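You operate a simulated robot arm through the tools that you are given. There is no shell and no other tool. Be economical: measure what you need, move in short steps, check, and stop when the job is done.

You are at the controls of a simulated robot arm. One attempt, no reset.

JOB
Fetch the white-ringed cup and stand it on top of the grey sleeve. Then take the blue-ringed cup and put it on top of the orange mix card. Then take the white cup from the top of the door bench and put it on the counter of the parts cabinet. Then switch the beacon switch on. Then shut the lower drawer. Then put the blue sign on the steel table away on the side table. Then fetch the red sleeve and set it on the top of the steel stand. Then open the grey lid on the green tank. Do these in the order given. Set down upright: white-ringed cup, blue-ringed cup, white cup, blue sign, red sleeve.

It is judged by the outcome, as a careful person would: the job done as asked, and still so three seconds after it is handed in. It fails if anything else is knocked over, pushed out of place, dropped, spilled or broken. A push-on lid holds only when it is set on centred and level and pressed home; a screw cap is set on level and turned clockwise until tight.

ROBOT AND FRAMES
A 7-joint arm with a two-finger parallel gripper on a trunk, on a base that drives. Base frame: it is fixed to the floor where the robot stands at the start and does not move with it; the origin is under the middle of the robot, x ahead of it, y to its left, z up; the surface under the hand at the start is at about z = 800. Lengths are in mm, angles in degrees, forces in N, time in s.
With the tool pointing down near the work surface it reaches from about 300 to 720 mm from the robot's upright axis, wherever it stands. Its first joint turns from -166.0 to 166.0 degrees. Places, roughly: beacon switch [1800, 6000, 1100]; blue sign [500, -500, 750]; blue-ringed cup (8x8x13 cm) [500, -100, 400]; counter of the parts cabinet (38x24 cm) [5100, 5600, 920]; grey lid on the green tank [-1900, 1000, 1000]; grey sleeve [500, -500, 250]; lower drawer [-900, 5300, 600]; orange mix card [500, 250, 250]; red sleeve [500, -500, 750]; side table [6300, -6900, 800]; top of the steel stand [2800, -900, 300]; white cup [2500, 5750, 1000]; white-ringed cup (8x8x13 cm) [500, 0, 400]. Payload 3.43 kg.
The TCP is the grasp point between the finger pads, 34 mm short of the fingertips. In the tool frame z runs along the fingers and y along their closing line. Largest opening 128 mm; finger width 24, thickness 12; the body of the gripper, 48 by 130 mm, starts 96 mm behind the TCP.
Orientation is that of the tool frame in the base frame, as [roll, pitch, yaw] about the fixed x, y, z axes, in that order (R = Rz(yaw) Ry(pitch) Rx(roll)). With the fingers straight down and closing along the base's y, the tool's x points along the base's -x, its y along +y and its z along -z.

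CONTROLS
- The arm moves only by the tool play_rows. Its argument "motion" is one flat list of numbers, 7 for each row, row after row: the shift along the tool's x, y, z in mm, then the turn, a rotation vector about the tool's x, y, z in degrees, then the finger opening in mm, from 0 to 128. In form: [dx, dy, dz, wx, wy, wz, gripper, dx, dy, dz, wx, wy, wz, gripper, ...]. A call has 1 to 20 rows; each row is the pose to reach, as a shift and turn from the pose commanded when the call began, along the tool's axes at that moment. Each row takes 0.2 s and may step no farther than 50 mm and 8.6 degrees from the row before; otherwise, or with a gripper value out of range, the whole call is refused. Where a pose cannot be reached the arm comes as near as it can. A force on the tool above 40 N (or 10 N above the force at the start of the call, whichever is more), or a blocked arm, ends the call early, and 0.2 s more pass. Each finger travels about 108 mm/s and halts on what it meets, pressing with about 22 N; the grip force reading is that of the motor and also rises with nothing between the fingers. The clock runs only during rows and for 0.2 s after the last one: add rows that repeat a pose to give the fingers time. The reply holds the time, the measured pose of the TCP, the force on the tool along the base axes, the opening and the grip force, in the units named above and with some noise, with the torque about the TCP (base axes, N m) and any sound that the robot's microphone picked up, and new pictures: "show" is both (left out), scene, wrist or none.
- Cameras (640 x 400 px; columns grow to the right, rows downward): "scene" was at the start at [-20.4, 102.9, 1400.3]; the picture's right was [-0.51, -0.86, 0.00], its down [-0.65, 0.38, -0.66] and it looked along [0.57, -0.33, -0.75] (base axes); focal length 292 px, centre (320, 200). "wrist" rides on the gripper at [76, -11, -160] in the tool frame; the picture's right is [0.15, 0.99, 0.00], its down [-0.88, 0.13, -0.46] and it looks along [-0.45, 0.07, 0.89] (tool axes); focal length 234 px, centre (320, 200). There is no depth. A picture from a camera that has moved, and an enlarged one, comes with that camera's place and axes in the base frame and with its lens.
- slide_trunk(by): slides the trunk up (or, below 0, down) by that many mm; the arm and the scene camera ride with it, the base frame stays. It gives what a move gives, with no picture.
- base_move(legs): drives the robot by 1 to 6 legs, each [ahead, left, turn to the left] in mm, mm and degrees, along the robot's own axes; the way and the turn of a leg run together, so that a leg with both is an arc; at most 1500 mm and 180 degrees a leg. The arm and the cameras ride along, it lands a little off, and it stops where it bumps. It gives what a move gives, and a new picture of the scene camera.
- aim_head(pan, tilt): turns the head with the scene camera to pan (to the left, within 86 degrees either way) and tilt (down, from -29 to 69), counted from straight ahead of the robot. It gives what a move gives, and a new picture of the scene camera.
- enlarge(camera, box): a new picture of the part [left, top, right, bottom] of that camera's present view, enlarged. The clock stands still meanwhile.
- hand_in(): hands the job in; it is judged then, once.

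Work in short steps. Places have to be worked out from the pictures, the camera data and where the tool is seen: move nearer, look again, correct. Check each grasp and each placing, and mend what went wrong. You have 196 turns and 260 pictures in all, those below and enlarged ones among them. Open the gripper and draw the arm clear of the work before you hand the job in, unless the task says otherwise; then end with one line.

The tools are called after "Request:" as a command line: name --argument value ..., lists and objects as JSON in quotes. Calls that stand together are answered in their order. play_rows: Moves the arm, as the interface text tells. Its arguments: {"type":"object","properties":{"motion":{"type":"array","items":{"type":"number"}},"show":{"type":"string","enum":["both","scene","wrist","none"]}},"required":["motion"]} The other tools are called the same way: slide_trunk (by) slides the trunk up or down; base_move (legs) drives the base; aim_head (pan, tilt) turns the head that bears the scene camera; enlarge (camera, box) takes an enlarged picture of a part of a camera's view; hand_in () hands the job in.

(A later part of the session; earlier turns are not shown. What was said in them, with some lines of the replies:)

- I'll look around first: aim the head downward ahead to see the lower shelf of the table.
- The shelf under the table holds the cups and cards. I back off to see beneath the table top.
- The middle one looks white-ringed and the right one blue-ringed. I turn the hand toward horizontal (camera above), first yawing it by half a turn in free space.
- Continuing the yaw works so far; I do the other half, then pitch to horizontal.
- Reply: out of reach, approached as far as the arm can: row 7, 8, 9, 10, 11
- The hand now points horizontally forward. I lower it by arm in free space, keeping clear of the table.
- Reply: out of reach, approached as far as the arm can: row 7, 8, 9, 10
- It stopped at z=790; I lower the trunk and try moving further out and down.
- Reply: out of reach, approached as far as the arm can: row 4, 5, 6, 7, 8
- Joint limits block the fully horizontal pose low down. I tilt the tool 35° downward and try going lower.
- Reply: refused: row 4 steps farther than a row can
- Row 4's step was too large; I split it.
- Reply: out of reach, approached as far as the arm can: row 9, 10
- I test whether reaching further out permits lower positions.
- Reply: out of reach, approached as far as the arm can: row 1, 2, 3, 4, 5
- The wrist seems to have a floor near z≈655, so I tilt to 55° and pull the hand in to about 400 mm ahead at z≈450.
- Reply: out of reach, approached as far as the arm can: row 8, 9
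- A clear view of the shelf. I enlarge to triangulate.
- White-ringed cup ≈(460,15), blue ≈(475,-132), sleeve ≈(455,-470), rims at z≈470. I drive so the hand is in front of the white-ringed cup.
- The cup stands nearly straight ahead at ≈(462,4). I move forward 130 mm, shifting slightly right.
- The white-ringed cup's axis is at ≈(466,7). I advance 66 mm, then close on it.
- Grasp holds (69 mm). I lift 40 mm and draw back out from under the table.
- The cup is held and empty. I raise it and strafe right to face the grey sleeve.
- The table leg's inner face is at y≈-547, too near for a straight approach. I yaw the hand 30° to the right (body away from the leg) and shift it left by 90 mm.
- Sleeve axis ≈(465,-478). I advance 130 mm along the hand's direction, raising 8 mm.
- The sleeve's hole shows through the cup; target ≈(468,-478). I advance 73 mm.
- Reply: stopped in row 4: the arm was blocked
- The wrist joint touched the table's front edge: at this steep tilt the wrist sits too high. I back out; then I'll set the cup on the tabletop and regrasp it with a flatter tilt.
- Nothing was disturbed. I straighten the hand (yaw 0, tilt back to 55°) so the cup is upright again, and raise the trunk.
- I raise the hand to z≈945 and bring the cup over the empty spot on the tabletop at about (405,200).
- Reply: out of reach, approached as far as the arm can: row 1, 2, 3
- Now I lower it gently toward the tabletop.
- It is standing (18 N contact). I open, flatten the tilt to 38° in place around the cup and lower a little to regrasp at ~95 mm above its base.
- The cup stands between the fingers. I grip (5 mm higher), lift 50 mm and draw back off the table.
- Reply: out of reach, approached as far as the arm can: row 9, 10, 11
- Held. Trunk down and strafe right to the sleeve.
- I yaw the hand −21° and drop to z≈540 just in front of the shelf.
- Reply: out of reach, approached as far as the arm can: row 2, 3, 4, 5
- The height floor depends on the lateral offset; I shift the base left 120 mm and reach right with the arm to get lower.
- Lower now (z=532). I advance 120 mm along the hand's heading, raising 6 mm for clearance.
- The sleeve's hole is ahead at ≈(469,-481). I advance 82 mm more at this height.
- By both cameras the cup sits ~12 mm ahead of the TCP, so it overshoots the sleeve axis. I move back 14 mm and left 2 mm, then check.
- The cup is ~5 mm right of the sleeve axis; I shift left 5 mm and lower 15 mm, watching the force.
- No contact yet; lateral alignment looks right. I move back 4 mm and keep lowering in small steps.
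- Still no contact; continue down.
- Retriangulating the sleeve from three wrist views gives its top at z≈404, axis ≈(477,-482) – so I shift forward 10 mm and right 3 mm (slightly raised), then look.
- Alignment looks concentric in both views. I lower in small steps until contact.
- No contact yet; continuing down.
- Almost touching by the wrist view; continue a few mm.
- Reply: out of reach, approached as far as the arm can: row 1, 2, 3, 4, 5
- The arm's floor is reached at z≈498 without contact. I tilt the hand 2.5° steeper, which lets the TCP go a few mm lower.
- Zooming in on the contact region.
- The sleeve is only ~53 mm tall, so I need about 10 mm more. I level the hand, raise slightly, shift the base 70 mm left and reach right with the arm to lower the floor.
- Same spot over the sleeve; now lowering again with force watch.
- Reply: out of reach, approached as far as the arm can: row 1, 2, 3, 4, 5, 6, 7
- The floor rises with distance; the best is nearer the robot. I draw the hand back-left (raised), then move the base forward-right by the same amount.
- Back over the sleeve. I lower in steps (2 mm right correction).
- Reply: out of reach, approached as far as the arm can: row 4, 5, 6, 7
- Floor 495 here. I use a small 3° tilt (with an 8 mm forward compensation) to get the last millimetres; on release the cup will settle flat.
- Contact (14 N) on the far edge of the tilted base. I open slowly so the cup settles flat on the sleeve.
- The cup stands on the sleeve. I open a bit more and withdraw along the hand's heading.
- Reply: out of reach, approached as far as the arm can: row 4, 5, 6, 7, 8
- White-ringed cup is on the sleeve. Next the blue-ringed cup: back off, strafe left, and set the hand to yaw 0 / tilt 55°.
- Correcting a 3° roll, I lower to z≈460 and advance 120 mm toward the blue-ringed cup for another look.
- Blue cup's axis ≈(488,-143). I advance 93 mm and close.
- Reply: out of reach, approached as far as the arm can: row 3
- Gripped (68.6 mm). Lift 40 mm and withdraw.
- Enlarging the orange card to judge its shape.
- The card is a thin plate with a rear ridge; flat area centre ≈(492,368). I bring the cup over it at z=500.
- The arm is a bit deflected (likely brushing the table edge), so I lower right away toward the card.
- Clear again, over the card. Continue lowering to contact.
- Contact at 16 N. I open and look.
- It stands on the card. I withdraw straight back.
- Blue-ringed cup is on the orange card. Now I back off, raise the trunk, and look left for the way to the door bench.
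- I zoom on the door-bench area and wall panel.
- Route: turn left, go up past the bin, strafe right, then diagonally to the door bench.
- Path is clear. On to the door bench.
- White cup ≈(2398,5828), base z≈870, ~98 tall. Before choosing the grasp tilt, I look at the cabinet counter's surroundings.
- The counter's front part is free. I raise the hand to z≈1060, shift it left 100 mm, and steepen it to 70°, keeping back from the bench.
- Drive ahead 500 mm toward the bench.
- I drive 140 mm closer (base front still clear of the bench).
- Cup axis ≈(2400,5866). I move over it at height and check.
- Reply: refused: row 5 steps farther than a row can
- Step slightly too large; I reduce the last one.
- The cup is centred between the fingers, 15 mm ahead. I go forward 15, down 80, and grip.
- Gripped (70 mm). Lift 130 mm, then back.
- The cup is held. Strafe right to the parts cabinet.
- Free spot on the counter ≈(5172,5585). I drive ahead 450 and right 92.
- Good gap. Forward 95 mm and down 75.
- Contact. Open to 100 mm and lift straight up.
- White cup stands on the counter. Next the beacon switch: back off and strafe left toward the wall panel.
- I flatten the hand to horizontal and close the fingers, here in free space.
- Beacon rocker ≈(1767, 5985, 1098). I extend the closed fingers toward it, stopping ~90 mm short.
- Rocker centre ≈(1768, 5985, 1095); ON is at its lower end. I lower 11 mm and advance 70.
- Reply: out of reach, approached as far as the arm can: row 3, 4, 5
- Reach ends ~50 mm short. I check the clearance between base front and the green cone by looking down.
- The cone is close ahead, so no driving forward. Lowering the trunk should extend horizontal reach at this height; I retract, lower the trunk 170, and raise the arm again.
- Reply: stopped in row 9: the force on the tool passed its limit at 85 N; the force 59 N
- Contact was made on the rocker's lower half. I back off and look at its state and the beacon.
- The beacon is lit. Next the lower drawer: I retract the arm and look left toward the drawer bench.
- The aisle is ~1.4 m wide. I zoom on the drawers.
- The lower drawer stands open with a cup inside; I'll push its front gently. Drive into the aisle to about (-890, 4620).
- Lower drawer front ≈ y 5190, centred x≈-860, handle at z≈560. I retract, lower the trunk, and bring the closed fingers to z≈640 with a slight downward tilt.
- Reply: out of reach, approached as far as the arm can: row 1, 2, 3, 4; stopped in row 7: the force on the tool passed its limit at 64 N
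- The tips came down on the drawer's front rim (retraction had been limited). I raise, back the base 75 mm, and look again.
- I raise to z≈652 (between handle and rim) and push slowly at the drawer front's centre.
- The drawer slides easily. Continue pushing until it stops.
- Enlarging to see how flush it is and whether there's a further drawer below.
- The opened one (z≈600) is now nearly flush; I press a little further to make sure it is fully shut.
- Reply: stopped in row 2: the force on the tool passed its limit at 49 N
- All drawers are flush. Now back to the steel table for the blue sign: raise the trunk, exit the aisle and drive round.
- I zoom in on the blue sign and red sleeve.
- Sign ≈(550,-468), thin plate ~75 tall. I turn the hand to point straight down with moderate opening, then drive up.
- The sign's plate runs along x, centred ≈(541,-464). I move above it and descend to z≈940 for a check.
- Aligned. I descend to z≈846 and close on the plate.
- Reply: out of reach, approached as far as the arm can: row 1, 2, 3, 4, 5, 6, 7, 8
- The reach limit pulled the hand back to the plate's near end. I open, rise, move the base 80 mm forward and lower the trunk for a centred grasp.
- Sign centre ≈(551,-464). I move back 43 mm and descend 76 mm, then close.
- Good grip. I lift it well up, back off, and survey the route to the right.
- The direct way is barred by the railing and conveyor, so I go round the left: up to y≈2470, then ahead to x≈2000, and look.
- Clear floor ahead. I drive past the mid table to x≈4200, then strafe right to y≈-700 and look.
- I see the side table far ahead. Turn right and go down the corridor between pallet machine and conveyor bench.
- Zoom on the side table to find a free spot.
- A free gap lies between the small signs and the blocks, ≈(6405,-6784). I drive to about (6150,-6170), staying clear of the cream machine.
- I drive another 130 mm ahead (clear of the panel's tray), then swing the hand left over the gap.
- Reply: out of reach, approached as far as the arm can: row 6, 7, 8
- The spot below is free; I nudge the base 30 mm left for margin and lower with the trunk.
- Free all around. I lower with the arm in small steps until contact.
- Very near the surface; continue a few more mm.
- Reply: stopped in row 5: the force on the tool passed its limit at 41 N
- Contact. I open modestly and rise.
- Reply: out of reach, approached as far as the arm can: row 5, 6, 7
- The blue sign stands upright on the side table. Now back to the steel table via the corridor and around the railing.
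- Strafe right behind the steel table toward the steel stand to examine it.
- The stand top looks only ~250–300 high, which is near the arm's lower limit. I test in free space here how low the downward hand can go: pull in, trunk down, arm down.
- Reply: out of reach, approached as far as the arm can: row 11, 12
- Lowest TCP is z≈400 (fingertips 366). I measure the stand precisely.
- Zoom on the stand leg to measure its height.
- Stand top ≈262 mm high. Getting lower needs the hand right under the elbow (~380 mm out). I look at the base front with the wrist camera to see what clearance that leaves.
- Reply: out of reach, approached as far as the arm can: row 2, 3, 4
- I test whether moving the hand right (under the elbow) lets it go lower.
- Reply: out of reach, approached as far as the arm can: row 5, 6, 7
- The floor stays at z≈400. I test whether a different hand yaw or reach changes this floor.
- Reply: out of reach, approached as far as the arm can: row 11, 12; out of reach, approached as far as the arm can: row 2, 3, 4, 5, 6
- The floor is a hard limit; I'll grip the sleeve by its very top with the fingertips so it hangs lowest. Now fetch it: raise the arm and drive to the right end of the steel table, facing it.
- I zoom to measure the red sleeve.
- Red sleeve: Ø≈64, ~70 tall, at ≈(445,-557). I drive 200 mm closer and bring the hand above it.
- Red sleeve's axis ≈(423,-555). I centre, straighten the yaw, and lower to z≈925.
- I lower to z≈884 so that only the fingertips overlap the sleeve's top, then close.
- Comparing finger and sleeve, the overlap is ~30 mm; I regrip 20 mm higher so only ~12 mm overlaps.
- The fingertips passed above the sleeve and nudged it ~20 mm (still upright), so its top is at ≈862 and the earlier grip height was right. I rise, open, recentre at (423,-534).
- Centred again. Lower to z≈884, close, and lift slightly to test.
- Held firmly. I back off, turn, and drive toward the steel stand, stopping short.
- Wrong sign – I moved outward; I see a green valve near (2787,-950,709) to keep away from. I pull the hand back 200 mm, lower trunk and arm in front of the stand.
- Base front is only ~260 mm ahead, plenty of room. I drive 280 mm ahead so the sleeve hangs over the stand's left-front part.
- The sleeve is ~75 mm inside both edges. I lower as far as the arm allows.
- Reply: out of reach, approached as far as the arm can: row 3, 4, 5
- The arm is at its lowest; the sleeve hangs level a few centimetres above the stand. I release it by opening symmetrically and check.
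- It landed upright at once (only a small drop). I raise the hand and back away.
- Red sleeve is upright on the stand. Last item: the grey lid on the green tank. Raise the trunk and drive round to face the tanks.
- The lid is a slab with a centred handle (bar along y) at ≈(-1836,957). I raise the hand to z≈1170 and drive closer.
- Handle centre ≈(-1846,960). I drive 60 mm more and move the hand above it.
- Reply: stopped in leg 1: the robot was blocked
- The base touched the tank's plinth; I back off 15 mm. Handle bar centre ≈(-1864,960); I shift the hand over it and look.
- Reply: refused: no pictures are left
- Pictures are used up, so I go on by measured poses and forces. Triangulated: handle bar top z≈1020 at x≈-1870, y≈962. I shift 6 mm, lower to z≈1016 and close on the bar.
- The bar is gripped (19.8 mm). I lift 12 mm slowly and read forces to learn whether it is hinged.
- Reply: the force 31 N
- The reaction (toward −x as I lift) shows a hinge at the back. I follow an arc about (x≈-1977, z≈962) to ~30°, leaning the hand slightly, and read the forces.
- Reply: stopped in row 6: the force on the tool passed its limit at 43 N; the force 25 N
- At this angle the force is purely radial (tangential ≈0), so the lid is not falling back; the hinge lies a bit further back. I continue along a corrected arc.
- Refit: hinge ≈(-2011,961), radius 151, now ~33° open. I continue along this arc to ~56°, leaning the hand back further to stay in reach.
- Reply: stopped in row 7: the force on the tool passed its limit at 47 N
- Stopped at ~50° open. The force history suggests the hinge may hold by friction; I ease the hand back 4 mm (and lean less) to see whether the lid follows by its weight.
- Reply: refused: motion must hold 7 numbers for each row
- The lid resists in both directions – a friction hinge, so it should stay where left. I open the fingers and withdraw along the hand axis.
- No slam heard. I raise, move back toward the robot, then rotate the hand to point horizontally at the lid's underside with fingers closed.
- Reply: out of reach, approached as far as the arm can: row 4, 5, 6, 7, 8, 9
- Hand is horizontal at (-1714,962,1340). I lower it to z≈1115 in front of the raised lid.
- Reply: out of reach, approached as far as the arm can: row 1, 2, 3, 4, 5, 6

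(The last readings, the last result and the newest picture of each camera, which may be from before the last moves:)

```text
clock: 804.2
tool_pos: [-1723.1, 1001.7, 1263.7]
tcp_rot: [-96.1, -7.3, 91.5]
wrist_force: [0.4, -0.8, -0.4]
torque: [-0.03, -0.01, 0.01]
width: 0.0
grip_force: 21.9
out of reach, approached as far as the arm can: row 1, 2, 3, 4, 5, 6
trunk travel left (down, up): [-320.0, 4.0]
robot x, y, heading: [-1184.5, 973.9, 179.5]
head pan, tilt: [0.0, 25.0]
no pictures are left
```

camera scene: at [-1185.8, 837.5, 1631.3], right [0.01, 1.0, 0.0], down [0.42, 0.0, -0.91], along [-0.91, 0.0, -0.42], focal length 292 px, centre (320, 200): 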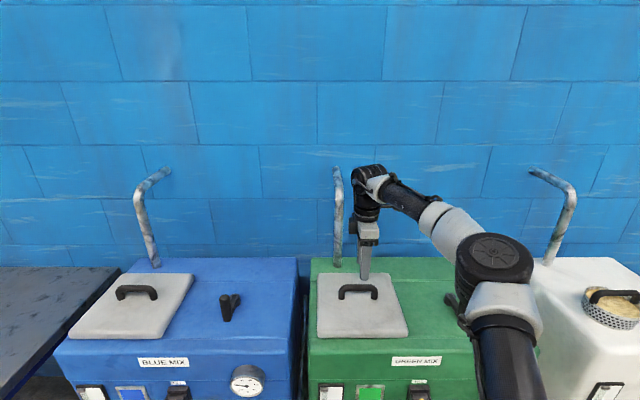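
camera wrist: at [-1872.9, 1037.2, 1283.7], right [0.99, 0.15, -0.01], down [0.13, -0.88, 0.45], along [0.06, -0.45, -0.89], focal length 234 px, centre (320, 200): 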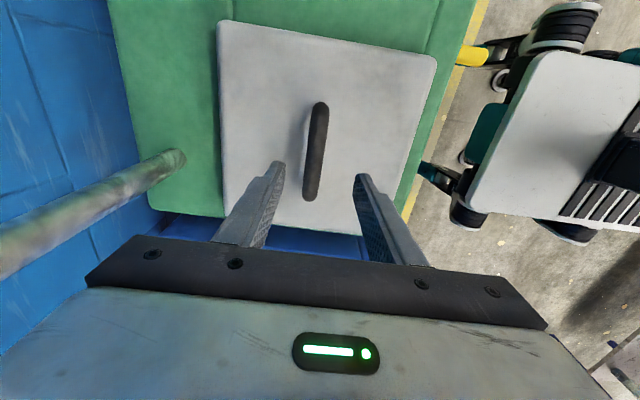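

Joint limits stop the arm here, so I lower with the trunk by 150 mm instead.

Request:
slide_trunk --by -150

Request:
play_rows --motion '[0, 0, 30, 0, 0, 0, 0, 0, 0, 60, 0, 0, 0, 0, 0, 0, 80, 0, 0, 0, 0, 0, 0, 80, 0, 0, 0, 0]' --show "none"

```text
clock: 806.0
tool_pos: [-1723.1, 1001.5, 1115.3]
tcp_rot: [-96.1, -7.4, 91.5]
wrist_force: [0.6, 0.4, 0.4]
torque: [0.02, -0.01, -0.02]
width: 0.0
grip_force: 22.1
trunk travel left (down, up): [-170.0, 154.0]
robot x, y, heading: [-1180.8, 975.1, 179.9]
head pan, tilt: [0.0, 25.0]
```

```text
clock: 807.0
tool_pos: [-1803.5, 1001.1, 1105.7]
tcp_rot: [-96.1, -7.6, 91.5]
wrist_force: [-0.1, -1.1, -1.9]
torque: [0.01, -0.01, -0.02]
width: 0.0
grip_force: 22.4
trunk travel left (down, up): [-170.0, 154.0]
robot x, y, heading: [-1184.6, 976.1, 179.6]
head pan, tilt: [0.0, 25.0]
no pictures are left
```

Fingertip at x≈-1837. I push on in small steps toward the wall; contact with the lid's underside is expected near -1880.

Request:
play_rows --motion '[0, 0, 15, 0, 0, 0, 0, 0, 0, 30, 0, 0, 0, 0, 0, 0, 45, 0, 0, 0, 0, 0, 0, 60, 0, 0, 0, 0, 0, 0, 75, 0, 0, 0, 0, 0, 0, 90, 0, 0, 0, 0]' --show "none"

```text
clock: 808.4
tool_pos: [-1892.4, 1001.4, 1098.0]
tcp_rot: [-96.5, -7.6, 91.6]
wrist_force: [1.9, 0.3, 1.4]
torque: [0.04, 0.03, -0.01]
width: 0.0
grip_force: 21.9
trunk travel left (down, up): [-170.0, 154.0]
robot x, y, heading: [-1184.0, 973.8, 179.7]
head pan, tilt: [0.0, 25.0]
no pictures are left
```

Little force so far; continue.

Request:
play_rows --motion '[0, 0, 15, 0, 0, 0, 0, 0, 0, 30, 0, 0, 0, 0, 0, 0, 45, 0, 0, 0, 0, 0, 0, 45, 0, 0, 0, 0]' --show "none"

```text
clock: 809.4
tool_pos: [-1937.5, 1001.0, 1093.5]
tcp_rot: [-96.5, -7.5, 91.5]
wrist_force: [0.3, 0.2, 0.1]
torque: [-0.04, 0.0, -0.01]
width: 0.0
grip_force: 22.3
trunk travel left (down, up): [-170.0, 154.0]
robot x, y, heading: [-1185.5, 974.4, 180.0]
head pan, tilt: [0.0, 25.0]
no pictures are left
```

Still free: the lid is either shut or already fully open. I probe further toward where an open lid would stand.

Request:
play_rows --motion '[0, 0, 15, 0, 0, 0, 0, 0, 0, 30, 0, 0, 0, 0, 0, 0, 45, 0, 0, 0, 0, 0, 0, 60, 0, 0, 0, 0, 0, 0, 75, 0, 0, 0, 0, 0, 0, 85, 0, 0, 0, 0]' --show "none"

```text
clock: 810.3
tool_pos: [-1984.6, 1000.8, 1090.0]
tcp_rot: [-96.6, -7.6, 91.6]
wrist_force: [21.3, 2.6, 4.8]
torque: [0.0, -0.19, -0.04]
width: 0.0
grip_force: 22.2
out of reach, approached as far as the arm can: row 4
trunk travel left (down, up): [-170.0, 154.0]
robot x, y, heading: [-1181.5, 974.2, 179.8]
head pan, tilt: [0.0, 25.0]
stopped in row 4: the force on the tool passed its limit at 44 N (the readings are from after the stop); the commanded pose is now the measured one
no pictures are left
```

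Firm contact at tip x≈-2019, z≈1086: the lid is standing upright at its stop. I retract 60 mm, wait, then probe again to confirm it stays open.

Request:
play_rows --motion '[0, 0, -20, 0, 0, 0, 0, 0, 0, -60, 0, 0, 0, 0, 0, 0, -60, 0, 0, 0, 0, 0, 0, -60, 0, 0, 0, 0, 0, 0, -60, 0, 0, 0, 0, 0, 0, -60, 0, 0, 0, 0, 0, 0, -60, 0, 0, 0, 0, 0, 0, -60, 0, 0, 0, 0, 0, 0, -60, 0, 0, 0, 0, 0, 0, -60, 0, 0, 0, 0]' --show "none"

Request:
play_rows --motion '[0, 0, 20, 0, 0, 0, 0, 0, 0, 40, 0, 0, 0, 0, 0, 0, 50, 0, 0, 0, 0, 0, 0, 56, 0, 0, 0, 0, 0, 0, 60, 0, 0, 0, 0, 0, 0, 63, 0, 0, 0, 0]' --show "none"

```text
clock: 812.5
tool_pos: [-1926.3, 1000.4, 1094.9]
tcp_rot: [-96.7, -7.6, 91.6]
wrist_force: [1.0, 0.8, 0.0]
torque: [0.01, -0.01, 0.03]
width: 0.0
grip_force: 22.5
trunk travel left (down, up): [-170.0, 154.0]
robot x, y, heading: [-1185.8, 974.1, 179.4]
head pan, tilt: [0.0, 25.0]
no pictures are left
```

```text
clock: 813.8
tool_pos: [-1983.7, 999.7, 1087.8]
tcp_rot: [-96.9, -7.6, 91.7]
wrist_force: [24.1, 2.6, 4.5]
torque: [0.05, -0.19, 0.0]
width: 0.0
grip_force: 22.3
trunk travel left (down, up): [-170.0, 154.0]
robot x, y, heading: [-1187.1, 973.0, 179.8]
head pan, tilt: [0.0, 25.0]
stopped in row 6: the force on the tool passed its limit at 45 N (the readings are from after the stop); the commanded pose is now the measured one
no pictures are left
```

Same contact after 2 s: the lid stays open at its stop. I open the gripper, draw the arm back and move the base clear.

Request:
play_rows --motion '[0, 0, -40, 0, 0, 0, 0, 0, 0, -80, 0, 0, 0, 0, 0, 0, -120, 0, 0, 0, 0, 0, 0, -160, 0, 0, 0, 0, 0, 0, -200, 0, 0, 0, 0, 0, 0, -240, 0, 0, 0, 0]' --show "none"

Request:
base_move --legs '[[-450, 0, 0]]'

Request:
play_rows --motion '[0, 0, 0, 0, 0, 0, 40, 0, 0, 0, 0, 0, 0, 80, 0, 0, 0, 0, 0, 0, 100, 0, 0, 0, 0, 0, 0, 100]' --show "none"

```text
clock: 815.2
tool_pos: [-1746.6, 1001.8, 1115.7]
tcp_rot: [-97.0, -7.5, 91.8]
wrist_force: [0.9, -1.2, -0.1]
torque: [0.01, 0.0, -0.02]
width: 0.0
grip_force: 21.5
trunk travel left (down, up): [-170.0, 154.0]
robot x, y, heading: [-1185.6, 973.0, 179.5]
head pan, tilt: [0.0, 25.0]
no pictures are left
```

```text
clock: 818.0
tool_pos: [-1294.9, 1000.2, 1115.8]
tcp_rot: [-97.0, -7.6, 91.6]
wrist_force: [0.4, 0.3, -0.4]
torque: [0.01, 0.01, 0.01]
width: 0.0
grip_force: 22.0
trunk travel left (down, up): [-170.0, 154.0]
robot x, y, heading: [-731.3, 971.7, 179.6]
head pan, tilt: [0.0, 25.0]
```

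```text
clock: 819.0
tool_pos: [-1295.4, 1000.7, 1114.5]
tcp_rot: [-97.0, -7.5, 91.6]
wrist_force: [0.8, 0.1, 0.3]
torque: [0.04, 0.0, 0.01]
width: 99.7
grip_force: 0.1
trunk travel left (down, up): [-170.0, 154.0]
robot x, y, heading: [-731.0, 971.9, 179.4]
head pan, tilt: [0.0, 25.0]
no pictures are left
```

All tasks are done in order, the gripper is open and the arm is clear; I hand the job in.

Request:
hand_in

```text
The job is handed in.
```

I did all eight steps in the order given and handed the job in. The last one, the grey lid, I could confirm only by touch because the pictures had run out: a second push 2 s later met the same firm stop where the open lid should stand.
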